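You operate a simulated robot arm through the tools that you are given. There is no shell and no other tool.

You run a simulated two-armed robot. Do the job below in one go: nothing can be reset, and whatever is moved stays where it is left.

Task
Finish the half-wrapped bearing, put it in the PARCELS tray and start the blue bearing.
Fine: green flap to finish; then one sheet, the bearing in the well, and the orange flap alone.
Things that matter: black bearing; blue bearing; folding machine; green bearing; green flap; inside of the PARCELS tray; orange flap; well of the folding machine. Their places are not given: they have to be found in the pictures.

It is judged by the outcome, as a careful person would: the job done as asked, and still so three seconds after it is handed in. It fails if anything else is knocked over, pushed out of place, dropped, spilled or broken. Flat cloth is picked up by pressing the open fingertips on it (5 to 10 N) and closing them slowly along it; thin cloth reads only 2 to 8 mm in the jaws.

Robot
Two 7-joint arms with fingered hands on one trunk that stands fixed in place. Base frame: the origin is at the foot of the trunk, x ahead of it, y to its left, z up. Lengths are in m, angles in degrees, forces in N, time in s.
The left shoulder is at [0.031, 0.092, 1.21], the right one opposite. With the tool pointing down near the work surface each hand reaches from about 0.26 to 0.54 m from the base axis, measured 20 degrees to its own side. Payload 2.1 kg a hand.
The TCP of each hand is the grasp point between the finger pads, 0.02 m short of the fingertips. In the tool frame z runs along the fingers and y along their closing line. Largest opening 0.068 m; the body of the gripper starts 0.023 m behind the TCP. The gripper is a hand of 5 fingers: y runs from the thumb to the fingers, the wrist lies at [-0.01, -0.079, -0.131] in the tool frame.
Orientation is told as [roll, pitch, yaw] about the base's x, y, z axes, in that order, counted from this pose: with the fingers straight down and the wrist toward the robot, the tool's x, y and z point along [0, 1, 0], [1, 0, 0] and [0, 0, -1] of the base frame.

Tools
- The arms move only by the tool send_rows. It takes "left_moves", "right_moves" or both (then of equal length, played together; a hand with none holds still); each is a list of rows, each an object (a shift or turn left out is 0) with "delta_pos": the shift along the tool's x, y, z in m, a list of three; "angular": the turn, a rotation vector about the tool's x, y, z in degrees, a list of three. In form: [{"delta_pos": [x, y, z], "angular": [ax, ay, az]}, ...]. A call has 1 to 20 rows; each row shifts and turns the commanded pose from where the row before left it, along the tool's axes as they then stand. Rows are played at 5 a second. More than 0.05 m and 8.6 degrees between two rows, and nothing of the call is played. Where a pose cannot be reached the arm comes as near as it can. A force on the tool above 90 N (or 10 N above the force at the start of the call, whichever is more), or a blocked arm, ends the call early, and 0.2 s more pass. In this call time passes only in rows, and 0.2 s behind the last. The reply holds the time, the measured pose of the TCP, the force on the tool along the base axes, the opening and the grip force, in the units named above and with some noise, with the torque about the TCP (base axes, N m) and any sound that the robot's microphone picked up.
- Cameras (640 x 400 px; columns grow to the right, rows downward): "scene" is now at [0.0947, 0.0523, 1.3625]; the picture's right is [0.59, -0.80, 0.00], its down [-0.47, -0.35, -0.81] and it looks along [0.65, 0.48, -0.59] (base axes); focal length 218 px, centre (320, 200). "left" rides on the left gripper at [-0.054, -0.058, -0.072] in its tool frame; the picture's right is [-0.57, -0.39, 0.73], its down [0.73, -0.64, 0.23] and it looks along [0.38, 0.66, 0.65] (tool axes); focal length 226 px, centre (320, 200). "right" rides on the right gripper at [0.054, -0.058, -0.072] in its tool frame; the picture's right is [-0.57, 0.39, -0.73], its down [-0.73, -0.64, 0.23] and it looks along [-0.38, 0.66, 0.65] (tool axes); focal length 226 px, centre (320, 200).
- camera(camera): a new picture of that camera. The clock stands still meanwhile.
- lift_body(by): slides the trunk up (or, below 0, down) by that many m; the arms and the scene camera ride with it, the base frame stays. It gives what a move gives, with no picture.
- move_fingers(index, middle, ring, little, thumb_bend, thumb_turn, hand): sets how far each is bent, from 0 (flat) to 100 (curled in); at 30 the hand is open as for a grip, at 70 the pads meet at the TCP. One left out holds its place. A second passes; each finger stops where it meets its share of the squeeze, and holds until it gets a number again. It is the only way to open and close the hand. It gives what a move gives, with no picture; readings hold the bend of each and the force on index, middle, ring, little, thumb and palm. thumb_turn goes from beside the hand (0) to across from the fingers (100), as for a grip.
- aim_head(pan, tilt): turns the head with the scene camera to pan (to the left, within 86 degrees either way) and tilt (down, from -29 to 69), counted from straight ahead of the robot. It gives what a move gives.
- pixel_to_xyz(camera, pixels): there is no depth. For up to 12 entries [column, row, z] of the newest picture of that camera ("zoom" is the newest enlarged one), the place [x, y] in the base frame at which the ray of that pixel passes the height z, good to about 0.002 m. The clock stands still meanwhile.
- inspect(camera, box): a new picture of the part [left, top, right, bottom] of that camera's present view, enlarged. The clock stands still meanwhile.
- job_done(): hands the job in; it is judged then, once.

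Unless the task says otherwise, let go and move clear before handing in.

The tools are called after ">>>" by a JSON object that holds its "name" and its "arguments". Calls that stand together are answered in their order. send_rows: Moves the arms, as the interface text tells. Its arguments: {"type":"object","properties":{"left_moves":{"type":"array","items":{"type":"object","properties":{"delta_pos":{"type":"array","items":{"type":"number"}},"angular":{"type":"array","items":{"type":"number"}}}}},"right_moves":{"type":"array","items":{"type":"object","properties":{"delta_pos":{"type":"array","items":{"type":"number"}},"angular":{"type":"array","items":{"type":"number"}}}}}},"required":[]} The other tools are called the same way: lift_body (by) slides the trunk up or down; move_fingers (index, middle, ring, little, thumb_bend, thumb_turn, hand) moves the fingers one by one; aim_head (pan, tilt) turns the head that bears the scene camera; camera (camera) takes a picture; pixel_to_xyz (camera, pixels) gives the place at which the rays of pixels pass given heights; inspect (camera, box) takes an enlarged picture of a part of a camera's view; job_done () hands the job in.

At the start:

```text
time_s: 0.0
left_tool_pos: [0.2395, 0.3059, 1.1969]
left_tool_rot: [0.1, -0.1, -0.1]
left_ft_force: [-0.6, -0.1, 1.1]
left_ft_torque: [-0.01, -0.03, -0.02]
left_finger_gap: 0.0677
left_grasp_force: 0.1
left_shape: jaw
left_bend: [30.0, 30.0, 30.0, 30.0, 30.0, 98.0]
left_finger forces: [0.0, 0.0, 0.0, 0.0, 0.0, 0.0]
right_tool_pos: [0.3528, 0.0168, 1.2382]
right_tool_rot: [0.0, 0.1, 0.2]
right_ft_force: [-0.4, 0.4, -0.6]
right_ft_torque: [0.02, 0.0, -0.01]
right_finger_gap: 0.0674
right_grasp_force: 0.1
right_shape: jaw
right_bend: [30.0, 30.0, 30.0, 30.0, 30.0, 98.0]
right_finger forces: [0.0, 0.0, 0.1, 0.0, 0.0, 0.0]
trunk travel left (down, up): [-0.45, 0.454]
head pan, tilt: [36.4, 36.0]
```

scene: 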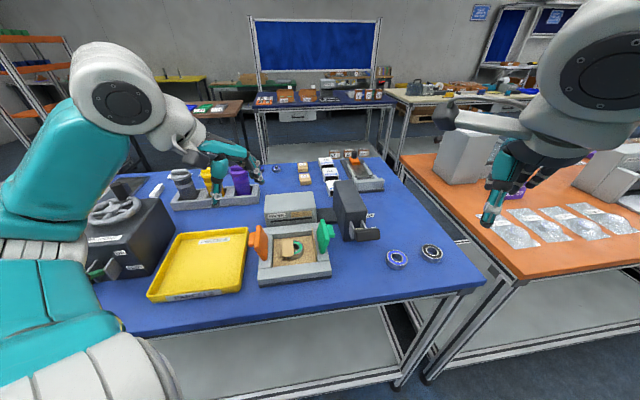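
right: 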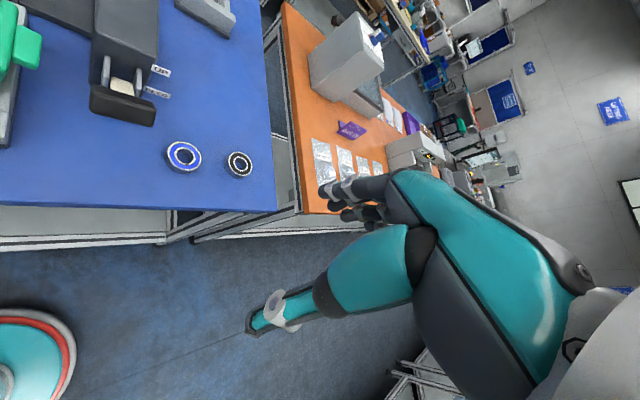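
left: 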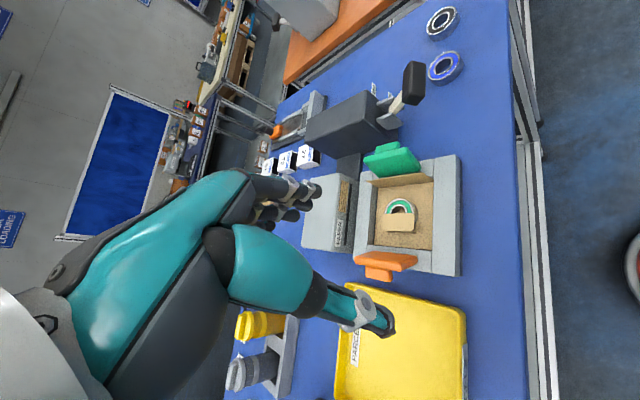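

The scene picture shows the folding machine with orange flap (258,242) and green flap (325,232), a half-wrapped green bearing in the well near (290,247), the yellow tray at (200,265), and the blue and black bearings at (397,259) and (432,253). I'll take enlarged views first.

>>> {"name": "inspect", "arguments": {"camera": "scene", "box": [230, 170, 390, 290]}}

>>> {"name": "inspect", "arguments": {"camera": "left", "box": [280, 50, 500, 300]}}

>>> {"name": "inspect", "arguments": {"camera": "scene", "box": [80, 140, 280, 310]}}

>>> {"name": "inspect", "arguments": {"camera": "right", "box": [0, 0, 280, 220]}}

```text
3.33 times, centred on (310, 230) of scene
```

zoom: 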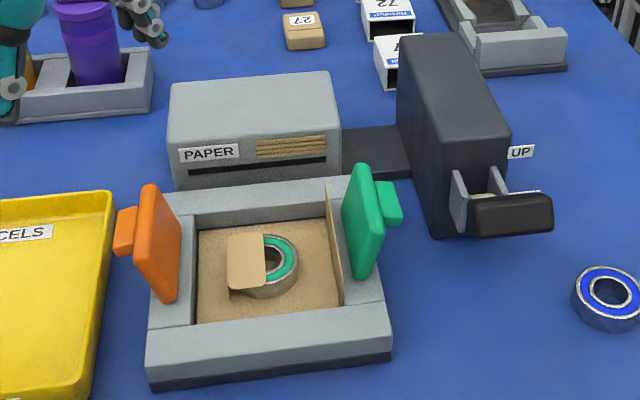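

```text
1.60 times, centred on (390, 175) of left
```

zoom: 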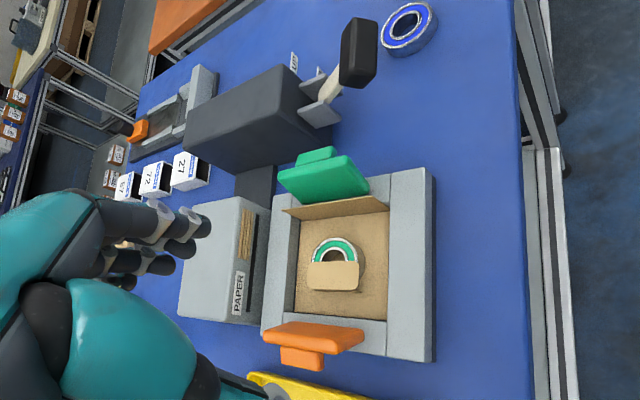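

```text
2.35 times, centred on (180, 225) of scene
```

zoom: 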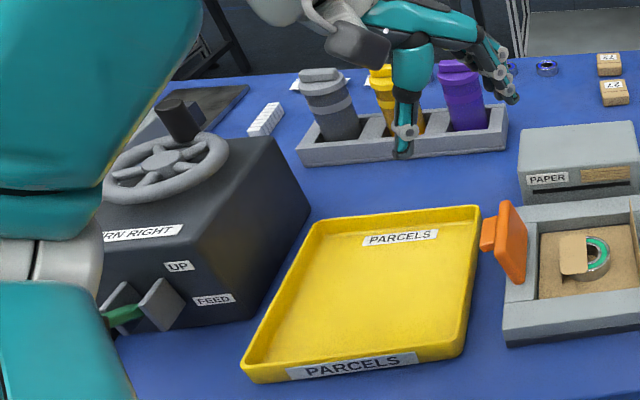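

```text
1.82 times, centred on (140, 110) of right
```

zoom: 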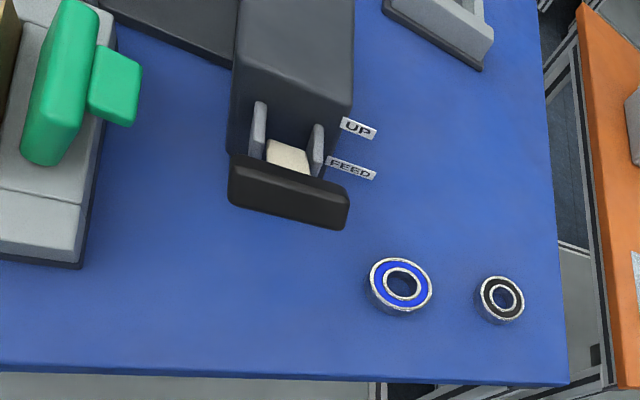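

The PAPER dispenser stands behind the well, joined by a dark strip to the black box with a lever marked UP/FEED at zoom (345,170); there is also a wheel box marked TURN RIGHT on the left. I'll turn the head to look at each more closely.

>>> {"name": "aim_head", "arguments": {"pan": 50, "tilt": 50}}

>>> {"name": "camera", "arguments": {"camera": "scene"}}

>>> {"name": "inspect", "arguments": {"camera": "scene", "box": [80, 60, 280, 185]}}

>>> {"name": "aim_head", "arguments": {"pan": 20, "tilt": 55}}

>>> {"name": "camera", "arguments": {"camera": "scene"}}

```text
time_s: 0.8
left_tool_pos: [0.24, 0.3066, 1.196]
left_tool_rot: [0.0, -0.1, 0.0]
left_ft_force: [0.0, 0.2, 1.0]
left_ft_torque: [0.0, -0.01, -0.01]
left_finger_gap: 0.0677
left_grasp_force: 0.1
left_shape: jaw
left_bend: [30.0, 30.0, 30.0, 30.0, 30.0, 98.0]
left_finger forces: [0.0, 0.0, 0.0, 0.1, 0.0, 0.0]
right_tool_pos: [0.3537, 0.0177, 1.2366]
right_tool_rot: [0.0, 0.1, 0.0]
right_ft_force: [-0.3, -0.2, 0.6]
right_ft_torque: [0.01, 0.02, 0.01]
right_finger_gap: 0.0674
right_grasp_force: 0.0
right_shape: jaw
right_bend: [30.0, 30.0, 30.0, 30.0, 30.0, 98.0]
right_finger forces: [0.1, 0.0, 0.0, 0.1, 0.0, 0.0]
trunk travel left (down, up): [-0.45, 0.454]
head pan, tilt: [50.0, 50.0]
```

```text
taken
```

scene: 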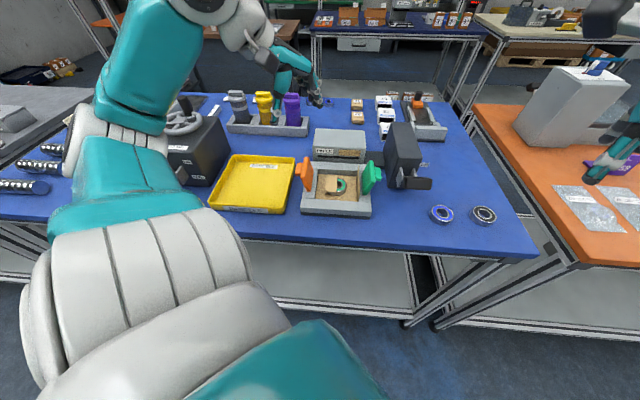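

```text
3.20 times, centred on (180, 122) of scene
```

zoom: 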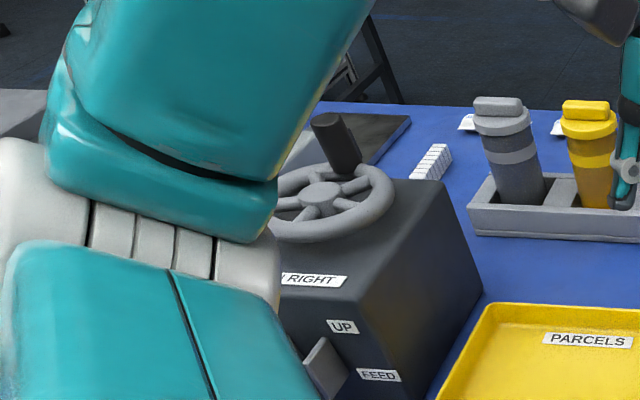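

```text
time_s: 1.7
left_tool_pos: [0.2406, 0.3068, 1.1963]
left_tool_rot: [0.0, -0.1, 0.0]
left_ft_force: [-0.1, 0.6, -0.1]
left_ft_torque: [-0.03, 0.01, 0.0]
left_finger_gap: 0.0674
left_grasp_force: 0.0
left_shape: jaw
left_bend: [30.0, 30.0, 30.0, 30.0, 30.0, 98.0]
left_finger forces: [0.1, 0.0, 0.1, 0.1, 0.0, 0.0]
right_tool_pos: [0.3533, 0.0173, 1.2361]
right_tool_rot: [0.0, 0.1, 0.1]
right_ft_force: [0.3, 0.1, 0.9]
right_ft_torque: [-0.04, -0.01, -0.01]
right_finger_gap: 0.0674
right_grasp_force: 0.0
right_shape: jaw
right_bend: [30.0, 30.0, 30.0, 30.0, 30.0, 98.0]
right_finger forces: [0.0, 0.1, 0.0, 0.0, 0.1, 0.0]
trunk travel left (down, up): [-0.45, 0.454]
head pan, tilt: [20.0, 55.0]
```

```text
taken
```

scene: 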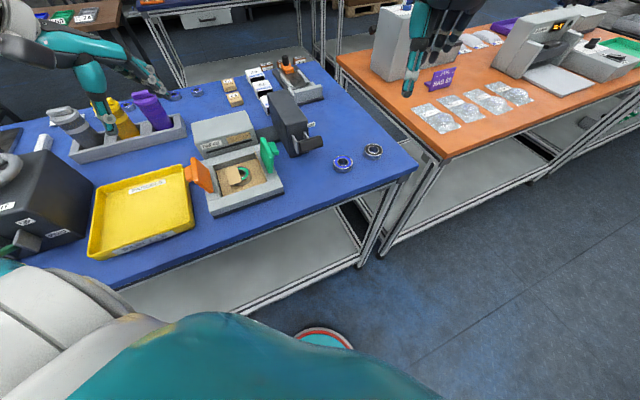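

I need the table height, so I'll triangulate the blue bearing and the flaps from the three cameras.

>>> {"name": "camera", "arguments": {"camera": "left"}}

>>> {"name": "camera", "arguments": {"camera": "right"}}

>>> {"name": "inspect", "arguments": {"camera": "scene", "box": [180, 90, 400, 220]}}

>>> {"name": "pixel_to_xyz", "arguments": {"camera": "left", "pixels": [[445, 68, 0.7], [445, 68, 0.8], [445, 68, 0.9], [445, 68, 1.0]]}}

>>> {"name": "pixel_to_xyz", "arguments": {"camera": "right", "pixels": [[184, 157, 0.7], [184, 157, 0.8], [184, 157, 0.9], [184, 157, 1.0]]}}

>>> {"name": "pixel_to_xyz", "arguments": {"camera": "scene", "pixels": [[343, 163, 0.7], [343, 163, 0.8], [343, 163, 0.9], [343, 163, 1.0]]}}

```text
taken
```

left: 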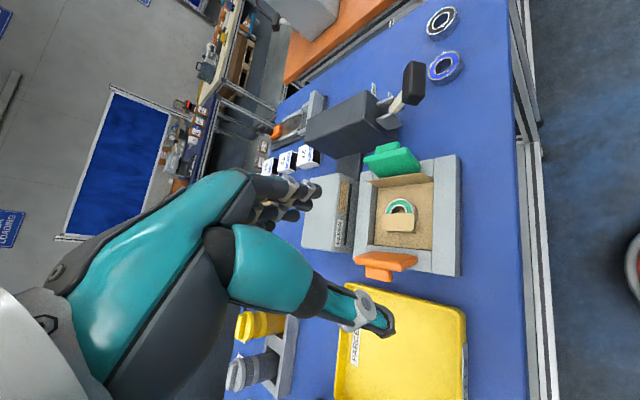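

```text
taken
```

right: 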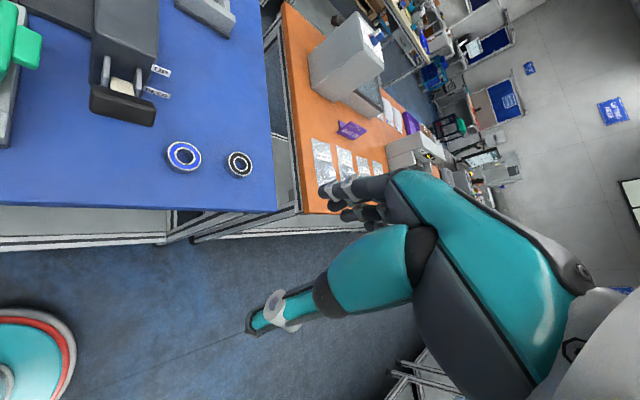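

```text
2.91 times, centred on (290, 155) of scene
```

zoom: 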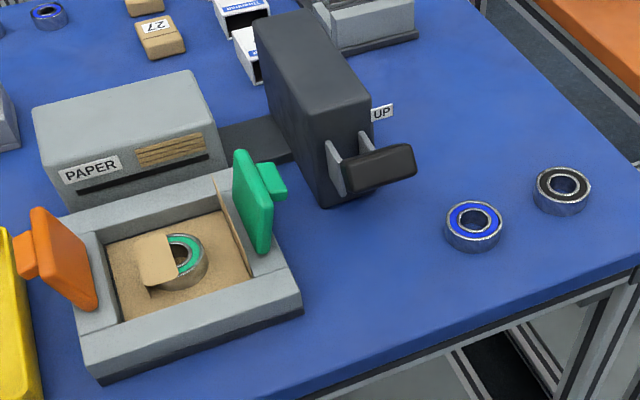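

```text
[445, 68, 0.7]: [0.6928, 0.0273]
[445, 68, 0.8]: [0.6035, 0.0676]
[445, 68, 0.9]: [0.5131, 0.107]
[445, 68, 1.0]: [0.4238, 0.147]
```

```text
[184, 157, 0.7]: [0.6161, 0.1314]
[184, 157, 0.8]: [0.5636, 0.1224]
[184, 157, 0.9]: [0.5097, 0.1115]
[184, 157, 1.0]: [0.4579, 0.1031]
```

```text
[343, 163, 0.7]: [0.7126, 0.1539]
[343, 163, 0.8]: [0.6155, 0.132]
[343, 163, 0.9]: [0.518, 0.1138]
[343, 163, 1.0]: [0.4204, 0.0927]
```

The rays cross near z 0.90 at (0.51, 0.11) for the blue bearing. Next I'll refine the table height with the table corner and look at the second blue ring in the back, zoom (45,14).

>>> {"name": "pixel_to_xyz", "arguments": {"camera": "scene", "pixels": [[415, 165, 0.86], [415, 165, 0.88], [415, 165, 0.9], [373, 151, 0.88], [373, 151, 0.9], [373, 151, 0.92]]}}

>>> {"name": "pixel_to_xyz", "arguments": {"camera": "right", "pixels": [[277, 209, 0.86], [277, 209, 0.88], [277, 209, 0.9], [240, 163, 0.88], [240, 163, 0.9], [240, 163, 0.92]]}}

>>> {"name": "pixel_to_xyz", "arguments": {"camera": "left", "pixels": [[443, 22, 0.88], [443, 22, 0.9], [443, 22, 0.92], [460, 275, 0.88], [460, 275, 0.9], [352, 259, 0.88], [352, 259, 0.9]]}}

>>> {"name": "inspect", "arguments": {"camera": "scene", "box": [0, 60, 220, 200]}}

>>> {"name": "inspect", "arguments": {"camera": "scene", "box": [180, 50, 330, 140]}}

```text
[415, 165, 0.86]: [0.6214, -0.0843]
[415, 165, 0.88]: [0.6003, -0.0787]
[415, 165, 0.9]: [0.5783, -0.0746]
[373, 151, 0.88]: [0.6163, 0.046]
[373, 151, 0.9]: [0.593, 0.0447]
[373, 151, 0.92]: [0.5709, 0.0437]
```

```text
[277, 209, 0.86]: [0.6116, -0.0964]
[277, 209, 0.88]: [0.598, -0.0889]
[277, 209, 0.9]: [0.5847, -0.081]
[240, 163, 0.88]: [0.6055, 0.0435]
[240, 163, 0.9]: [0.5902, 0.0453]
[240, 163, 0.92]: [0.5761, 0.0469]
```

```text
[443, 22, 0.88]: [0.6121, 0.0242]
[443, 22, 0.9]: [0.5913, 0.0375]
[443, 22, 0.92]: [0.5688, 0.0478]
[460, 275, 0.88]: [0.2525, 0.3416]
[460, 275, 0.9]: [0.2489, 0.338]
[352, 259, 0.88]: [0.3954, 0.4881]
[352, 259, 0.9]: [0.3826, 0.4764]
```

```text
2.86 times, centred on (110, 130) of scene
```

zoom: 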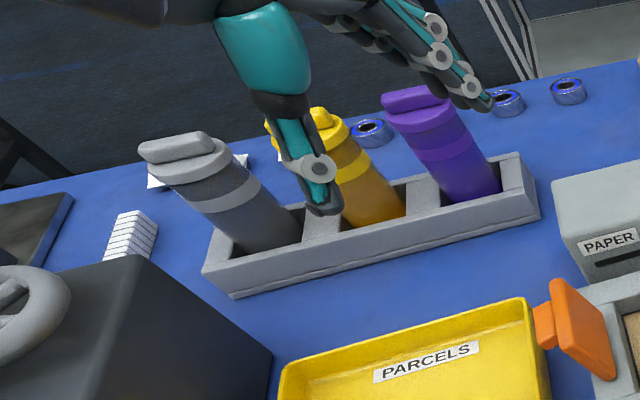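

```text
4.27 times, centred on (255, 95) of scene
```

zoom: 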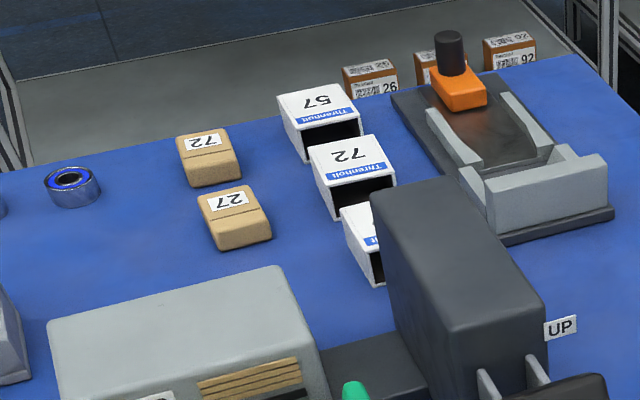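

The bearing tops lie near z≈0.90, so the table is a bit below that. I'll take an enlarged left view of the machine and a matching scene view to triangulate the rim, flaps and lever.

>>> {"name": "aim_head", "arguments": {"pan": 40, "tilt": 50}}

>>> {"name": "inspect", "arguments": {"camera": "scene", "box": [240, 90, 440, 215]}}

>>> {"name": "inspect", "arguments": {"camera": "left", "box": [330, 130, 490, 290]}}

>>> {"name": "inspect", "arguments": {"camera": "left", "box": [290, 0, 480, 150]}}

>>> {"name": "inspect", "arguments": {"camera": "right", "box": [60, 40, 260, 200]}}

```text
time_s: 2.5
left_tool_pos: [0.2407, 0.3076, 1.1957]
left_tool_rot: [0.0, 0.0, -0.1]
left_ft_force: [-0.7, -0.4, 0.3]
left_ft_torque: [0.0, 0.01, -0.02]
left_finger_gap: 0.0676
left_grasp_force: 0.1
left_shape: jaw
left_bend: [30.0, 30.0, 30.0, 30.0, 30.0, 98.0]
left_finger forces: [0.0, 0.0, 0.0, 0.0, 0.0, 0.0]
right_tool_pos: [0.3531, 0.0177, 1.2371]
right_tool_rot: [0.0, 0.1, 0.1]
right_ft_force: [-0.4, -0.5, -0.4]
right_ft_torque: [-0.01, -0.01, 0.02]
right_finger_gap: 0.0676
right_grasp_force: 0.0
right_shape: jaw
right_bend: [30.0, 30.0, 30.0, 30.0, 30.0, 98.0]
right_finger forces: [0.0, 0.0, 0.0, 0.0, 0.0, 0.0]
trunk travel left (down, up): [-0.45, 0.454]
head pan, tilt: [40.0, 50.0]
```

```text
3.20 times, centred on (340, 152) of scene
```

zoom: 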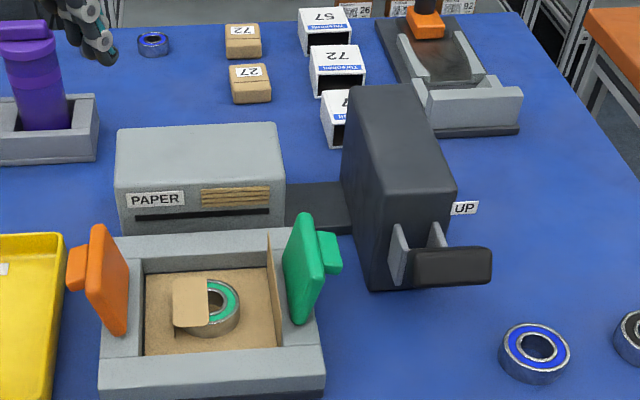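

```text
2.50 times, centred on (410, 210) of left
```

zoom: 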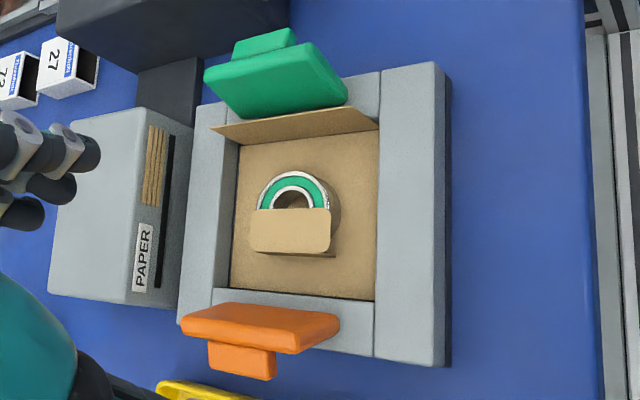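

```text
2.67 times, centred on (385, 75) of left
```

zoom: 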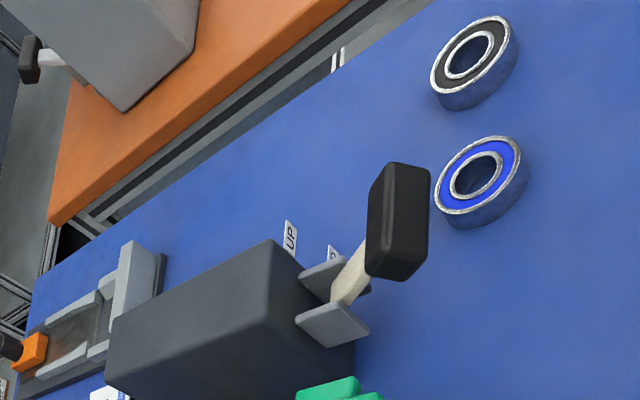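

```text
2.50 times, centred on (160, 120) of right
```

zoom: 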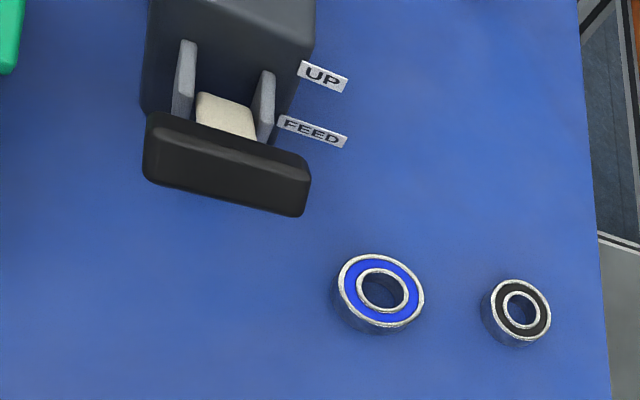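

Now I'll triangulate the rim corners, flap tips, paddle, and bearings between scene and left views.

>>> {"name": "camera", "arguments": {"camera": "scene"}}

>>> {"name": "camera", "arguments": {"camera": "left"}}

>>> {"name": "pixel_to_xyz", "arguments": {"camera": "scene", "pixels": [[270.6, 202.6, 0.9], [270.6, 202.6, 0.94], [341.6, 198.9, 0.9], [341.6, 198.9, 0.94], [305, 183.5, 0.9], [305, 183.5, 0.94], [335.6, 156.4, 0.94], [335.6, 156.4, 1.0], [380, 170, 0.94], [380, 170, 1.0], [262, 157.5, 0.94], [262, 157.5, 1.0]]}}

>>> {"name": "pixel_to_xyz", "arguments": {"camera": "left", "pixels": [[456, 276, 0.9], [456, 276, 0.94], [456.4, 154.8, 0.9], [456.4, 154.8, 0.94], [400, 213, 0.9], [400, 213, 0.94], [354.8, 258.8, 0.9], [354.8, 258.8, 0.94], [362, 172, 0.9], [362, 172, 0.94]]}}

```text
taken
```

scene: 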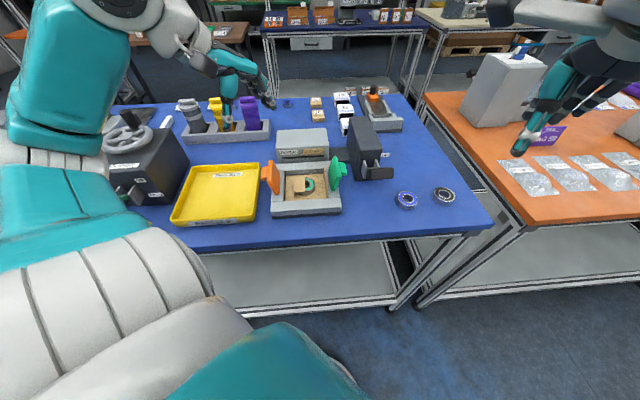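

```text
taken
```

left: 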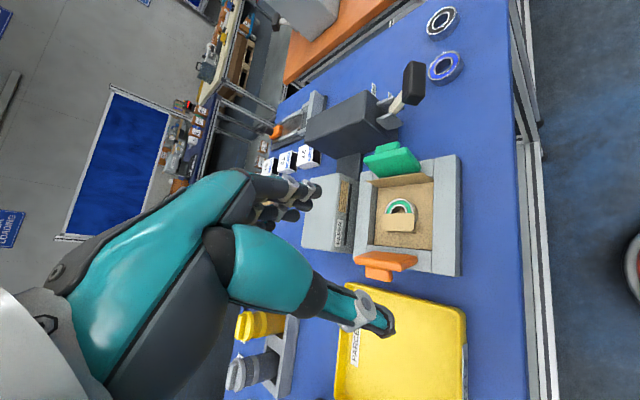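

```text
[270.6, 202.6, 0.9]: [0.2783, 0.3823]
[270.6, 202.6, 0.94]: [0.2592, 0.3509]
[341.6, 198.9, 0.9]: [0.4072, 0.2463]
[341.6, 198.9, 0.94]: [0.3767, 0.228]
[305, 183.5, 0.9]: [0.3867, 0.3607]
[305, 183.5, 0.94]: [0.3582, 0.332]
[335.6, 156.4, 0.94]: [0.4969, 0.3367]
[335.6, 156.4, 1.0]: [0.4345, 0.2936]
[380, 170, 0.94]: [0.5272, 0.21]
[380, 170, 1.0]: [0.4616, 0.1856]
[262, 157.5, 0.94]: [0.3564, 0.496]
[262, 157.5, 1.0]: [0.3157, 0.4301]
```

```text
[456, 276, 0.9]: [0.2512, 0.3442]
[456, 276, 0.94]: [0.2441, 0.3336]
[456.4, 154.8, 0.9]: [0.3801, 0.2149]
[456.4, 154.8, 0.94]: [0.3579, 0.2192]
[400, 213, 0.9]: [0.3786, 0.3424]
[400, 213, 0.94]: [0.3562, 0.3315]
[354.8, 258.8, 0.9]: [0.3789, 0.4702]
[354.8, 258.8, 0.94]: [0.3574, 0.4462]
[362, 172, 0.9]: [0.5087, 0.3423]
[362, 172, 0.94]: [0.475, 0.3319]
```

The estimates disagree a little, so I'll redo it using enlarged pictures directly.

>>> {"name": "inspect", "arguments": {"camera": "scene", "box": [250, 140, 350, 220]}}

>>> {"name": "inspect", "arguments": {"camera": "scene", "box": [325, 100, 465, 220]}}

>>> {"name": "inspect", "arguments": {"camera": "left", "box": [340, 130, 480, 290]}}

```text
5.00 times, centred on (300, 180) of scene
```

zoom: 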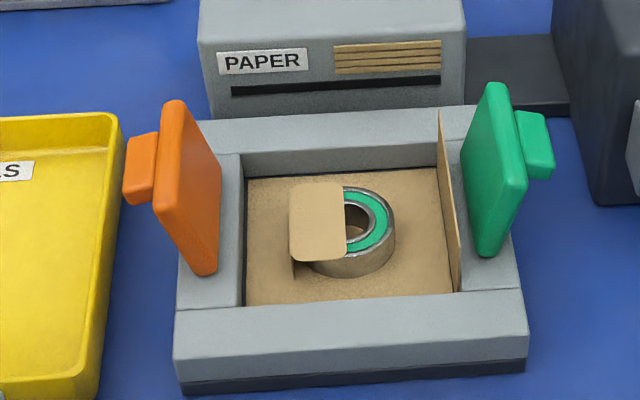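

```text
3.33 times, centred on (395, 160) of scene
```

zoom: 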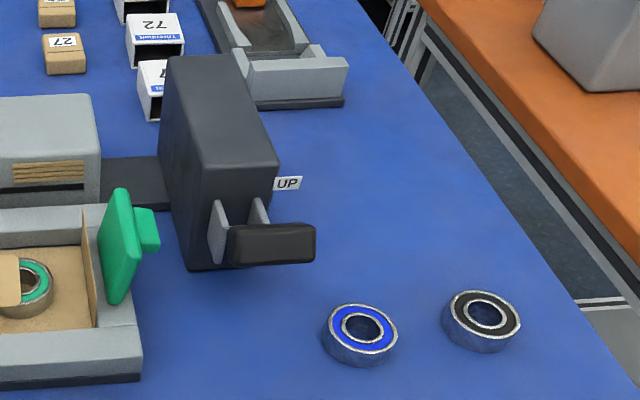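

```text
2.50 times, centred on (410, 210) of left
```

zoom: 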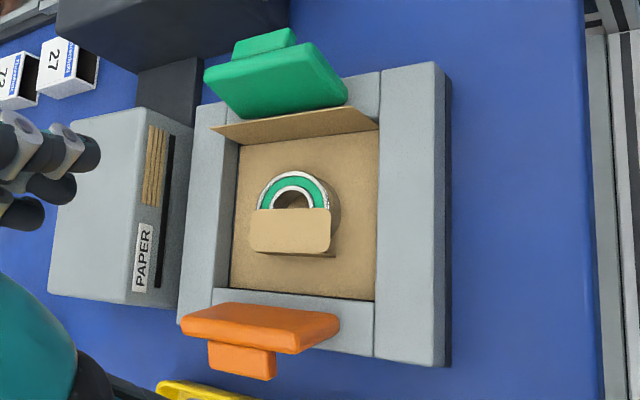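

>>> {"name": "pixel_to_xyz", "arguments": {"camera": "scene", "pixels": [[270.6, 211.6, 0.88], [270.6, 211.6, 0.92], [341.4, 209, 0.88], [341.4, 209, 0.92], [272.4, 219, 0.86], [272.4, 219, 0.9], [340.8, 213.6, 0.86], [340.8, 213.6, 0.9], [354.8, 158.4, 0.96], [354.8, 158.4, 1.0]]}}

>>> {"name": "pixel_to_xyz", "arguments": {"camera": "left", "pixels": [[456, 276, 0.88], [456, 276, 0.92], [456.4, 154.8, 0.88], [456.4, 154.8, 0.92], [462, 276, 0.86], [462, 276, 0.9], [462.4, 161, 0.86], [462.4, 161, 0.9]]}}

```text
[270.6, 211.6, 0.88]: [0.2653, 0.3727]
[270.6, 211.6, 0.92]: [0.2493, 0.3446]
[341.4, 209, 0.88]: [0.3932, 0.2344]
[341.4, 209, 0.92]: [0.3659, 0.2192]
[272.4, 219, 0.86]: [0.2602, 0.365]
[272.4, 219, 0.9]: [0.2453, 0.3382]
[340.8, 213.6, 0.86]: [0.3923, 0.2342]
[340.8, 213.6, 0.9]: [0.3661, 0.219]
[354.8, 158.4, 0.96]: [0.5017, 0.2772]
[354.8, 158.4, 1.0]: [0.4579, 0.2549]
```

```text
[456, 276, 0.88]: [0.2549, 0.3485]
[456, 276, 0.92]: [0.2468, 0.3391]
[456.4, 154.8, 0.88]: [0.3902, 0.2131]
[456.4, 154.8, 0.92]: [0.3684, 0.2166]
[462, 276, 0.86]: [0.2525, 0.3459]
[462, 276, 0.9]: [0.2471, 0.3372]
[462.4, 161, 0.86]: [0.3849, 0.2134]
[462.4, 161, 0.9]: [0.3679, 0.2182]
```

Rim top is near z≈0.925 and the table near z≈0.897; the machine is about 0.17 m square, turned 45°, centre about (0.366,0.338). Now I'll size the bearings, paddle and tray.

>>> {"name": "pixel_to_xyz", "arguments": {"camera": "right", "pixels": [[166.4, 158, 0.912], [201.2, 158, 0.912], [182.5, 142, 0.912], [187, 171, 0.912], [226, 162, 0.912], [253, 164, 0.912], [92, 110, 0.96], [154, 122, 0.96], [160, 70, 0.95], [157, 92, 0.92]]}}

>>> {"name": "pixel_to_xyz", "arguments": {"camera": "left", "pixels": [[407, 62, 0.96], [407, 62, 1.0], [423, 62, 0.96], [423, 62, 1.0], [402, 103, 0.96], [402, 103, 1.0], [384, 205, 0.92], [413, 205, 0.92], [399, 197, 0.92]]}}

>>> {"name": "pixel_to_xyz", "arguments": {"camera": "scene", "pixels": [[364.4, 168.7, 0.96], [389, 168.7, 0.96], [389, 178, 0.94], [391, 155, 0.96], [172, 218, 0.9], [186, 170, 0.92], [258, 163, 0.92], [250, 220, 0.9], [178, 219, 0.92], [250, 214, 0.92]]}}

```text
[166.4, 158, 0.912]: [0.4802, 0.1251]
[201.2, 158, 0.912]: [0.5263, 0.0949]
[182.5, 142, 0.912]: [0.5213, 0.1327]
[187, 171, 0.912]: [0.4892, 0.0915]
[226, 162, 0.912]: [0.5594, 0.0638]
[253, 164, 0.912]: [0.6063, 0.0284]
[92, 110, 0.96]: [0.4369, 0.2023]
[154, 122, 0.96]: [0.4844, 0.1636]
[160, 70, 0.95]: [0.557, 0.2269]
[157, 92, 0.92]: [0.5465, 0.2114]
```

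```text
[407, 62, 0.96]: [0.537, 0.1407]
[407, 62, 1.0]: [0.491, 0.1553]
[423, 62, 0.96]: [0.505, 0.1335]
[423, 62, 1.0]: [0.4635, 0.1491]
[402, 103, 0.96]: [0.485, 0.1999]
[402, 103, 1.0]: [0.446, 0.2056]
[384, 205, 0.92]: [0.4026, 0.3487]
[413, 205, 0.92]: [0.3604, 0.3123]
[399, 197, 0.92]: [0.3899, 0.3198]
```

```text
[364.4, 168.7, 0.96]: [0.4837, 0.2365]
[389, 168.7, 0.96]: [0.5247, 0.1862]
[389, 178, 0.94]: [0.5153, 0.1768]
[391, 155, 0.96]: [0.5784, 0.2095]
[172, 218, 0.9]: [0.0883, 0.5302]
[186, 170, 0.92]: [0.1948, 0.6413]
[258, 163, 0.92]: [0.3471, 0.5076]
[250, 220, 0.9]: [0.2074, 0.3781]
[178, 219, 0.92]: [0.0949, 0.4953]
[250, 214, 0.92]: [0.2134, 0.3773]
```

>>> {"name": "pixel_to_xyz", "arguments": {"camera": "scene", "pixels": [[393, 167, 0.93], [393, 167, 0.97], [393, 167, 1.01], [368, 168, 0.93], [368, 168, 0.97], [368, 168, 1.01]]}}

>>> {"name": "pixel_to_xyz", "arguments": {"camera": "left", "pixels": [[424, 63, 0.93], [424, 63, 0.97], [424, 63, 1.01], [418, 104, 0.93], [418, 104, 0.97], [418, 104, 1.01], [409, 63, 0.97], [402, 102, 0.97]]}}

>>> {"name": "pixel_to_xyz", "arguments": {"camera": "right", "pixels": [[156, 110, 0.93], [156, 110, 0.97], [156, 110, 1.01], [92, 86, 0.93], [92, 86, 0.97], [92, 86, 1.01]]}}

```text
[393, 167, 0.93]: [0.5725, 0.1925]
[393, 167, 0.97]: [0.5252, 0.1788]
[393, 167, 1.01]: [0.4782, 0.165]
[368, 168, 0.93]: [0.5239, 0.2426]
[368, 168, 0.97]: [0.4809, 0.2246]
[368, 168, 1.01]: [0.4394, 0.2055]
```

```text
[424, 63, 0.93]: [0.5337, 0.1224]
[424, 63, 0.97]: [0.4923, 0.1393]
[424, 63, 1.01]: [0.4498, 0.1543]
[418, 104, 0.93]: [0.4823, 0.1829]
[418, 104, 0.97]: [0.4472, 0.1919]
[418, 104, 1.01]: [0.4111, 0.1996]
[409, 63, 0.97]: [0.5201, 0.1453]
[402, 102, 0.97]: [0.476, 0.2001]
```

```text
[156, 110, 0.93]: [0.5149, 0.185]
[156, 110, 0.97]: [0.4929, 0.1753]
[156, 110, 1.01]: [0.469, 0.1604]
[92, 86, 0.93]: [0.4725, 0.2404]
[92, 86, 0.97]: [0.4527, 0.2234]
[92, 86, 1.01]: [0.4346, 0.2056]
```

>>> {"name": "pixel_to_xyz", "arguments": {"camera": "scene", "pixels": [[385.4, 155, 0.93], [385.4, 155, 0.97], [385.4, 155, 1.01]]}}

>>> {"name": "pixel_to_xyz", "arguments": {"camera": "left", "pixels": [[373.75, 88.9, 0.93], [373.75, 88.9, 0.97], [373.75, 88.9, 1.01], [379.9, 94.5, 0.91], [379.9, 94.5, 0.93], [379.9, 94.5, 0.97]]}}

>>> {"name": "pixel_to_xyz", "arguments": {"camera": "right", "pixels": [[160.8, 70.4, 0.93], [160.8, 70.4, 0.97], [160.8, 70.4, 1.01], [156.8, 92, 0.91], [156.8, 92, 0.93], [156.8, 92, 0.97]]}}

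>>> {"name": "aim_head", "arguments": {"pan": 60, "tilt": 45}}

>>> {"name": "camera", "arguments": {"camera": "scene"}}

>>> {"name": "inspect", "arguments": {"camera": "scene", "box": [180, 90, 360, 220]}}

```text
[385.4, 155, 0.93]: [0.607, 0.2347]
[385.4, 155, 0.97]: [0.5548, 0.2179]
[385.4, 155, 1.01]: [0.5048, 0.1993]
```

```text
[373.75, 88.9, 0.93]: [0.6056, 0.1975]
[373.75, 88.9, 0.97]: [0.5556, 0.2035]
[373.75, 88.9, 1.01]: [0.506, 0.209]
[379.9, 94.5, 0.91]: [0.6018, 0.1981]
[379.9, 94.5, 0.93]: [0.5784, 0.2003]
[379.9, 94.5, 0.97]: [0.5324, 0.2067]
```

```text
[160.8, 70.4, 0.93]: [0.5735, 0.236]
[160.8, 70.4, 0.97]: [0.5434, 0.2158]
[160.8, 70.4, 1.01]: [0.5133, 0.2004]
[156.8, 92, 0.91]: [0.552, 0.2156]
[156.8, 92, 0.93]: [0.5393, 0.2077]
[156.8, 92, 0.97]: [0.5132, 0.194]
```

```text
time_s: 3.4
left_tool_pos: [0.2399, 0.3076, 1.1964]
left_tool_rot: [0.0, 0.0, 0.0]
left_ft_force: [0.1, 0.6, -0.2]
left_ft_torque: [0.04, 0.01, 0.0]
left_finger_gap: 0.0677
left_grasp_force: 0.0
left_shape: jaw
left_bend: [30.0, 30.0, 30.0, 30.0, 30.0, 98.0]
left_finger forces: [0.0, 0.0, 0.1, 0.0, 0.0, 0.0]
right_tool_pos: [0.3529, 0.018, 1.2373]
right_tool_rot: [0.0, 0.1, 0.2]
right_ft_force: [0.2, -0.1, -0.5]
right_ft_torque: [-0.01, -0.05, -0.01]
right_finger_gap: 0.0672
right_grasp_force: 0.1
right_shape: jaw
right_bend: [30.0, 30.0, 30.0, 30.0, 30.0, 98.0]
right_finger forces: [0.0, 0.0, 0.0, 0.0, 0.0, 0.0]
trunk travel left (down, up): [-0.45, 0.454]
head pan, tilt: [60.0, 45.0]
```

```text
taken
```

scene: 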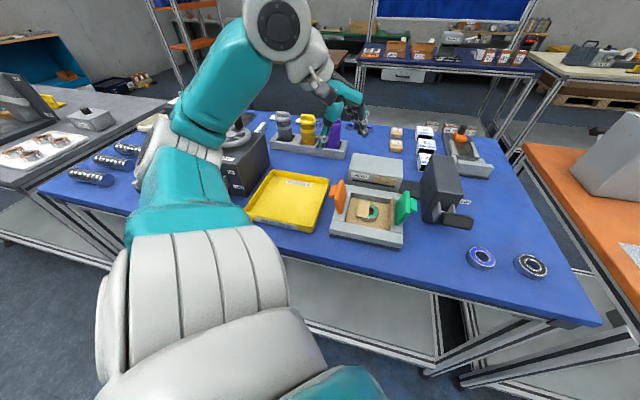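

```text
3.08 times, centred on (270, 155) of scene
```

zoom: 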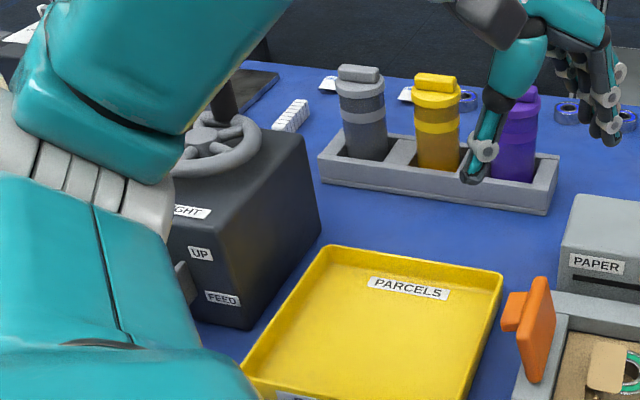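

The labels put UP near z≈1.0 and FEED lower, beside the paddle at about (0.45,0.18,1.01). Next I'll triangulate the green flap's top corners and tab.

>>> {"name": "aim_head", "arguments": {"pan": 40, "tilt": 50}}

>>> {"name": "inspect", "arguments": {"camera": "scene", "box": [300, 140, 360, 220]}}

>>> {"name": "inspect", "arguments": {"camera": "left", "box": [350, 130, 450, 190]}}

>>> {"name": "inspect", "arguments": {"camera": "right", "box": [0, 0, 110, 110]}}

```text
time_s: 4.2
left_tool_pos: [0.2412, 0.3068, 1.1955]
left_tool_rot: [0.0, 0.0, 0.0]
left_ft_force: [-1.0, -1.0, -0.5]
left_ft_torque: [0.03, -0.01, -0.02]
left_finger_gap: 0.0677
left_grasp_force: 0.2
left_shape: jaw
left_bend: [30.0, 30.0, 30.0, 30.0, 30.0, 98.0]
left_finger forces: [0.0, 0.1, 0.1, 0.0, 0.1, 0.0]
right_tool_pos: [0.3531, 0.0158, 1.236]
right_tool_rot: [0.0, 0.1, 0.2]
right_ft_force: [0.7, 0.5, -0.5]
right_ft_torque: [-0.03, -0.01, -0.02]
right_finger_gap: 0.0675
right_grasp_force: 0.1
right_shape: jaw
right_bend: [30.0, 30.0, 30.0, 30.0, 30.0, 98.0]
right_finger forces: [0.0, 0.1, 0.0, 0.0, 0.0, 0.0]
trunk travel left (down, up): [-0.45, 0.454]
head pan, tilt: [40.0, 50.0]
```

```text
5.00 times, centred on (330, 180) of scene
```

zoom: 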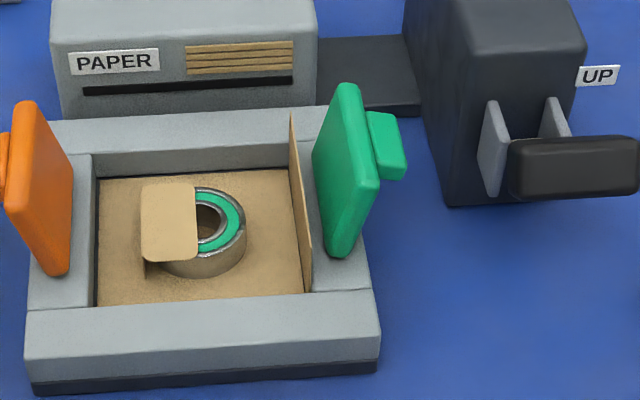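

```text
6.40 times, centred on (400, 160) of left
```

zoom: 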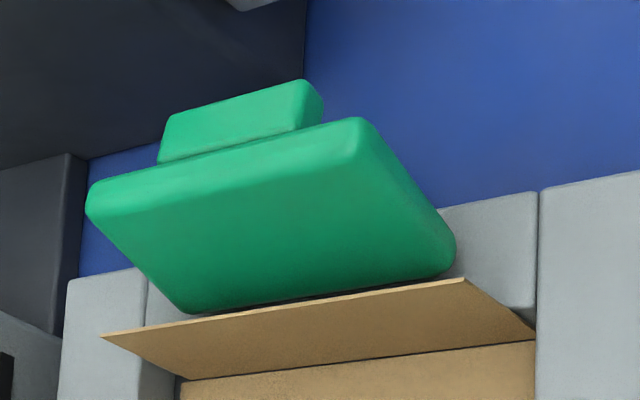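

```text
3.64 times, centred on (55, 55) of right
```

zoom: 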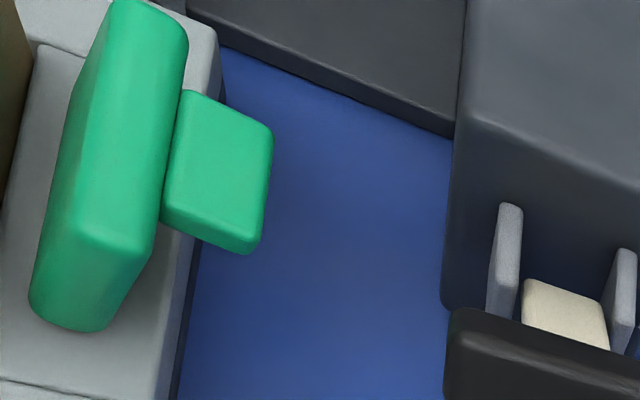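

>>> {"name": "pixel_to_xyz", "arguments": {"camera": "scene", "pixels": [[341.6, 176, 0.94], [341.6, 176, 0.98], [341.6, 176, 1.02], [336, 157, 0.94], [336, 157, 0.98], [336, 157, 1.02], [346.6, 175.6, 0.94], [346.6, 175.6, 0.98], [346.6, 175.6, 1.02]]}}

>>> {"name": "pixel_to_xyz", "arguments": {"camera": "left", "pixels": [[406.25, 147.5, 0.94], [406.25, 147.5, 0.98], [406.25, 147.5, 1.02], [363.75, 158.4, 0.94], [363.75, 158.4, 0.98], [363.75, 158.4, 1.02], [397.7, 141.3, 0.94], [397.7, 141.3, 0.98], [397.7, 141.3, 1.02]]}}

>>> {"name": "pixel_to_xyz", "arguments": {"camera": "right", "pixels": [[8.3, 67.4, 0.94], [8.3, 67.4, 0.98], [8.3, 67.4, 1.02], [16.5, 8.3, 0.94], [16.5, 8.3, 0.98], [16.5, 8.3, 1.02], [37, 68.7, 0.94], [37, 68.7, 0.98], [41.8, 37, 0.94], [41.8, 37, 0.98]]}}

```text
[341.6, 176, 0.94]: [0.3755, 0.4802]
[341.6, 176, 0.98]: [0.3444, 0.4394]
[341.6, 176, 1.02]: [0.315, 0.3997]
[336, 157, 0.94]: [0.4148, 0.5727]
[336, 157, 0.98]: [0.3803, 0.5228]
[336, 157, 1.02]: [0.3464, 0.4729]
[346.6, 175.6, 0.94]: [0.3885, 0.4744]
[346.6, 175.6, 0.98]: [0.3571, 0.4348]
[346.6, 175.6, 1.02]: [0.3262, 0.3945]
```

```text
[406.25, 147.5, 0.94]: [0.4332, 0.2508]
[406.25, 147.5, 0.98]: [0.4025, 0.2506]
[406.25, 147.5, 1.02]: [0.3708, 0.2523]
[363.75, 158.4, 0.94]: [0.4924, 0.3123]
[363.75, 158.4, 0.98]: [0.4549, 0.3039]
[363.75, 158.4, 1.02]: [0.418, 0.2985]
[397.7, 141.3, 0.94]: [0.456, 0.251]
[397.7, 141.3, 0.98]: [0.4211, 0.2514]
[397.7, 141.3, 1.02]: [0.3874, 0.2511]
```

```text
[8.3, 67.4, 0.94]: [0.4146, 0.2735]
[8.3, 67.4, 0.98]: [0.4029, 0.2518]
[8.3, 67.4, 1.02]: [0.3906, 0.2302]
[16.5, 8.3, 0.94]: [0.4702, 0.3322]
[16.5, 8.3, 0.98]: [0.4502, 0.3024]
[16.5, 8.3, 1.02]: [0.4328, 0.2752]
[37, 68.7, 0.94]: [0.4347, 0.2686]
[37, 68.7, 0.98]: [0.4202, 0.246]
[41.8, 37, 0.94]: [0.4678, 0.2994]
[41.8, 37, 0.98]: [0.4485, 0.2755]
```

Left and right agree that the green flap's top edge runs from (0.403,0.251) to (0.453,0.303) at z≈0.98, with a tab on its outer side. I'll measure the lever box, tray and dispenser with a fresh scene picture.

>>> {"name": "camera", "arguments": {"camera": "scene"}}

>>> {"name": "inspect", "arguments": {"camera": "scene", "box": [160, 130, 280, 240]}}

>>> {"name": "inspect", "arguments": {"camera": "scene", "box": [260, 100, 400, 220]}}

>>> {"name": "inspect", "arguments": {"camera": "left", "box": [320, 260, 500, 400]}}

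```text
taken
```

scene: 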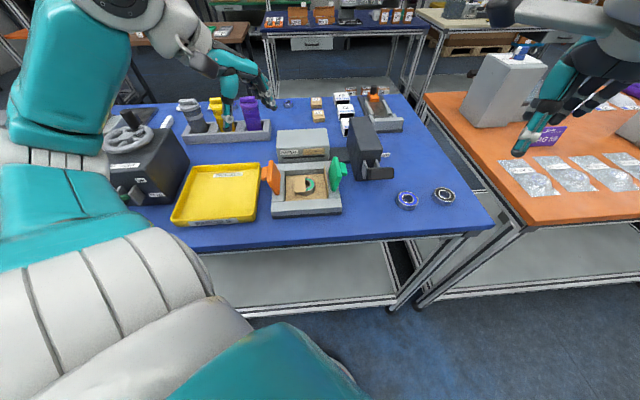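

```text
3.64 times, centred on (220, 185) of scene
```

zoom: 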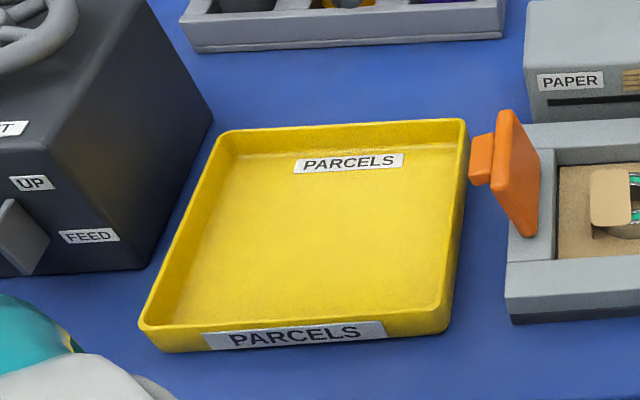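

```text
3.33 times, centred on (330, 160) of scene
```

zoom: 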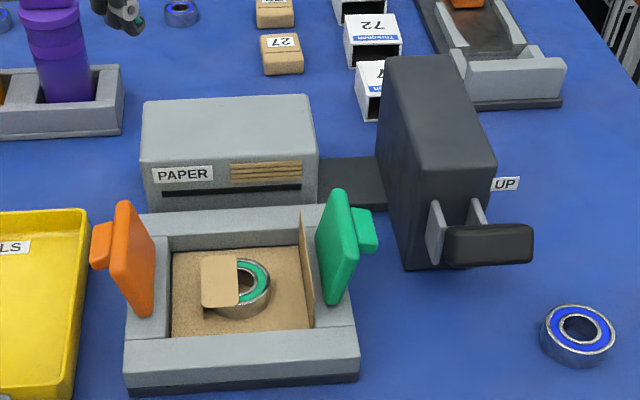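

```text
2.86 times, centred on (410, 330) of left
```

zoom: 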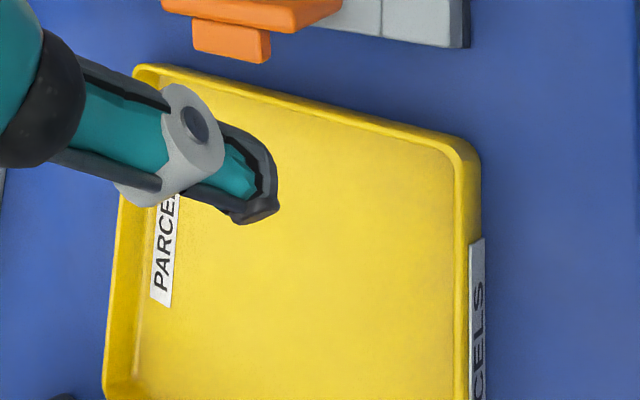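

>>> {"name": "pixel_to_xyz", "arguments": {"camera": "scene", "pixels": [[170.5, 219.3, 0.925], [255, 214, 0.925], [259.8, 163.6, 0.925], [192.5, 166.3, 0.925], [352.5, 180.4, 0.897], [379.5, 148.6, 1.03], [379.5, 148.6, 1.06], [355, 149.5, 1.03], [355, 149.5, 1.06], [346.5, 118, 1.03], [346.5, 118, 1.06], [305.5, 186, 0.93]]}}

>>> {"name": "pixel_to_xyz", "arguments": {"camera": "left", "pixels": [[466, 315, 0.925], [346.5, 284, 0.925], [397, 120, 1.03], [397, 120, 1.06], [377, 95, 1.03], [377, 95, 1.06], [365, 94, 1.03], [365, 94, 1.06], [399.6, 214.5, 0.93], [399.6, 214.5, 0.92]]}}

>>> {"name": "inspect", "arguments": {"camera": "left", "box": [290, 60, 430, 180]}}

```text
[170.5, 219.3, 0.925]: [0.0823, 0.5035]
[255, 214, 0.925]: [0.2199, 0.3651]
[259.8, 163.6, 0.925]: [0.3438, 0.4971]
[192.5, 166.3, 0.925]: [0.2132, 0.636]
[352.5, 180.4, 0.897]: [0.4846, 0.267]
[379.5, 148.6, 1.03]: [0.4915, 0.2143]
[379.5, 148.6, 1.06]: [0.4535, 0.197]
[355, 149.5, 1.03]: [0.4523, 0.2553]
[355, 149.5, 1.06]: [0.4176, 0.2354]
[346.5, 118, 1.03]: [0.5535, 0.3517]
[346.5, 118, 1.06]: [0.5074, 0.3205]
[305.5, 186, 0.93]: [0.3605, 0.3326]
```

```text
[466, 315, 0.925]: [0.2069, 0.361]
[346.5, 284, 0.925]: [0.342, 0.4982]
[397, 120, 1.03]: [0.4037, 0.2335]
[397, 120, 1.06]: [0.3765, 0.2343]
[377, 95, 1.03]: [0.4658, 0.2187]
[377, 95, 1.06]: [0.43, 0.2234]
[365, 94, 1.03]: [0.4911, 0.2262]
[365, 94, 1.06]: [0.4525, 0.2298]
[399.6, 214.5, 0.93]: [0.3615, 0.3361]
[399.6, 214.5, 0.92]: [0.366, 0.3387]
```

```text
3.33 times, centred on (360, 120) of left
```

zoom: 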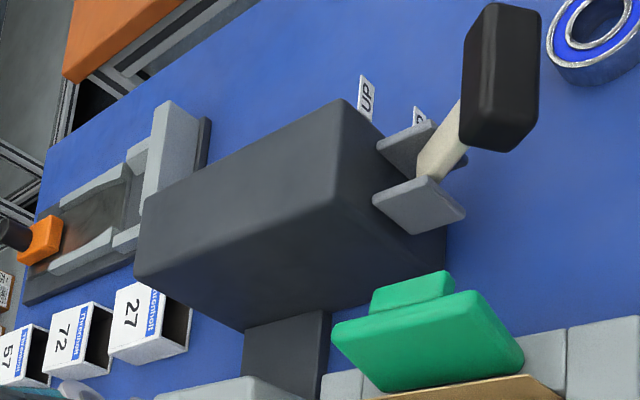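

The tray is centred near (0.213,0.500), and the lever box front is only about 3 cm to the right of the flap tab. I'll check how the fingers are laid out before I use them near the flap.

>>> {"name": "inspect", "arguments": {"camera": "scene", "box": [480, 0, 640, 170]}}

>>> {"name": "inspect", "arguments": {"camera": "scene", "box": [160, 20, 300, 140]}}

>>> {"name": "inspect", "arguments": {"camera": "right", "box": [240, 150, 460, 320]}}

```text
2.35 times, centred on (560, 85) of scene
```

zoom: 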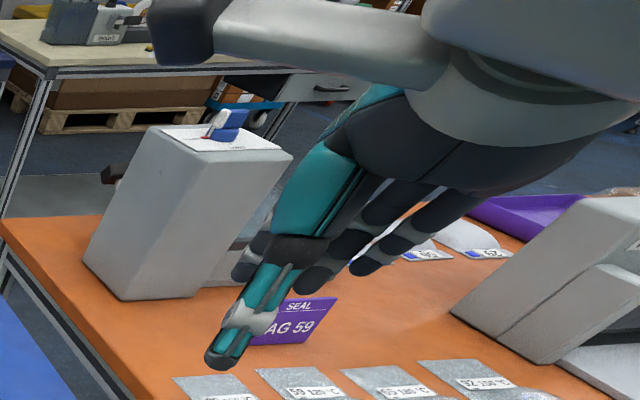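

```text
3.33 times, centred on (230, 80) of scene
```

zoom: 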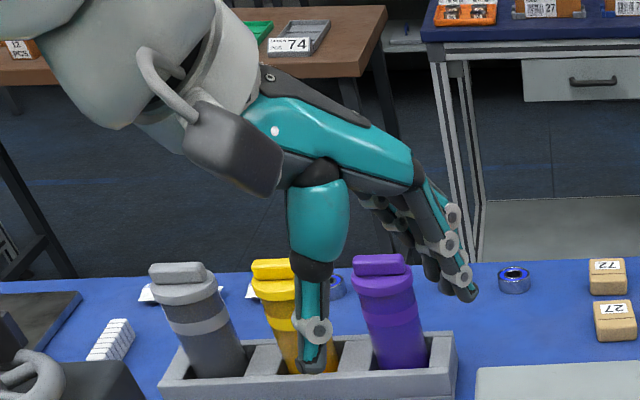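

```text
2.35 times, centred on (350, 235) of right
```

zoom: 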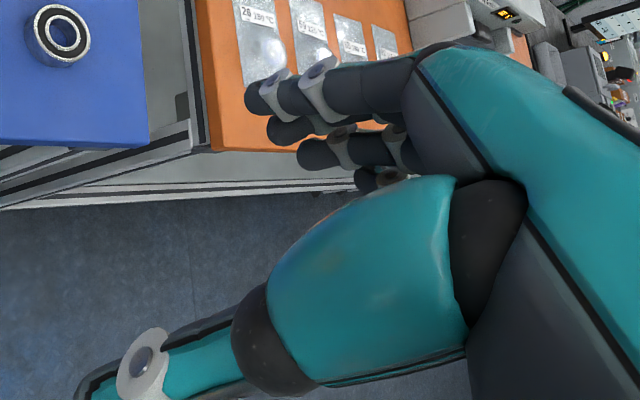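

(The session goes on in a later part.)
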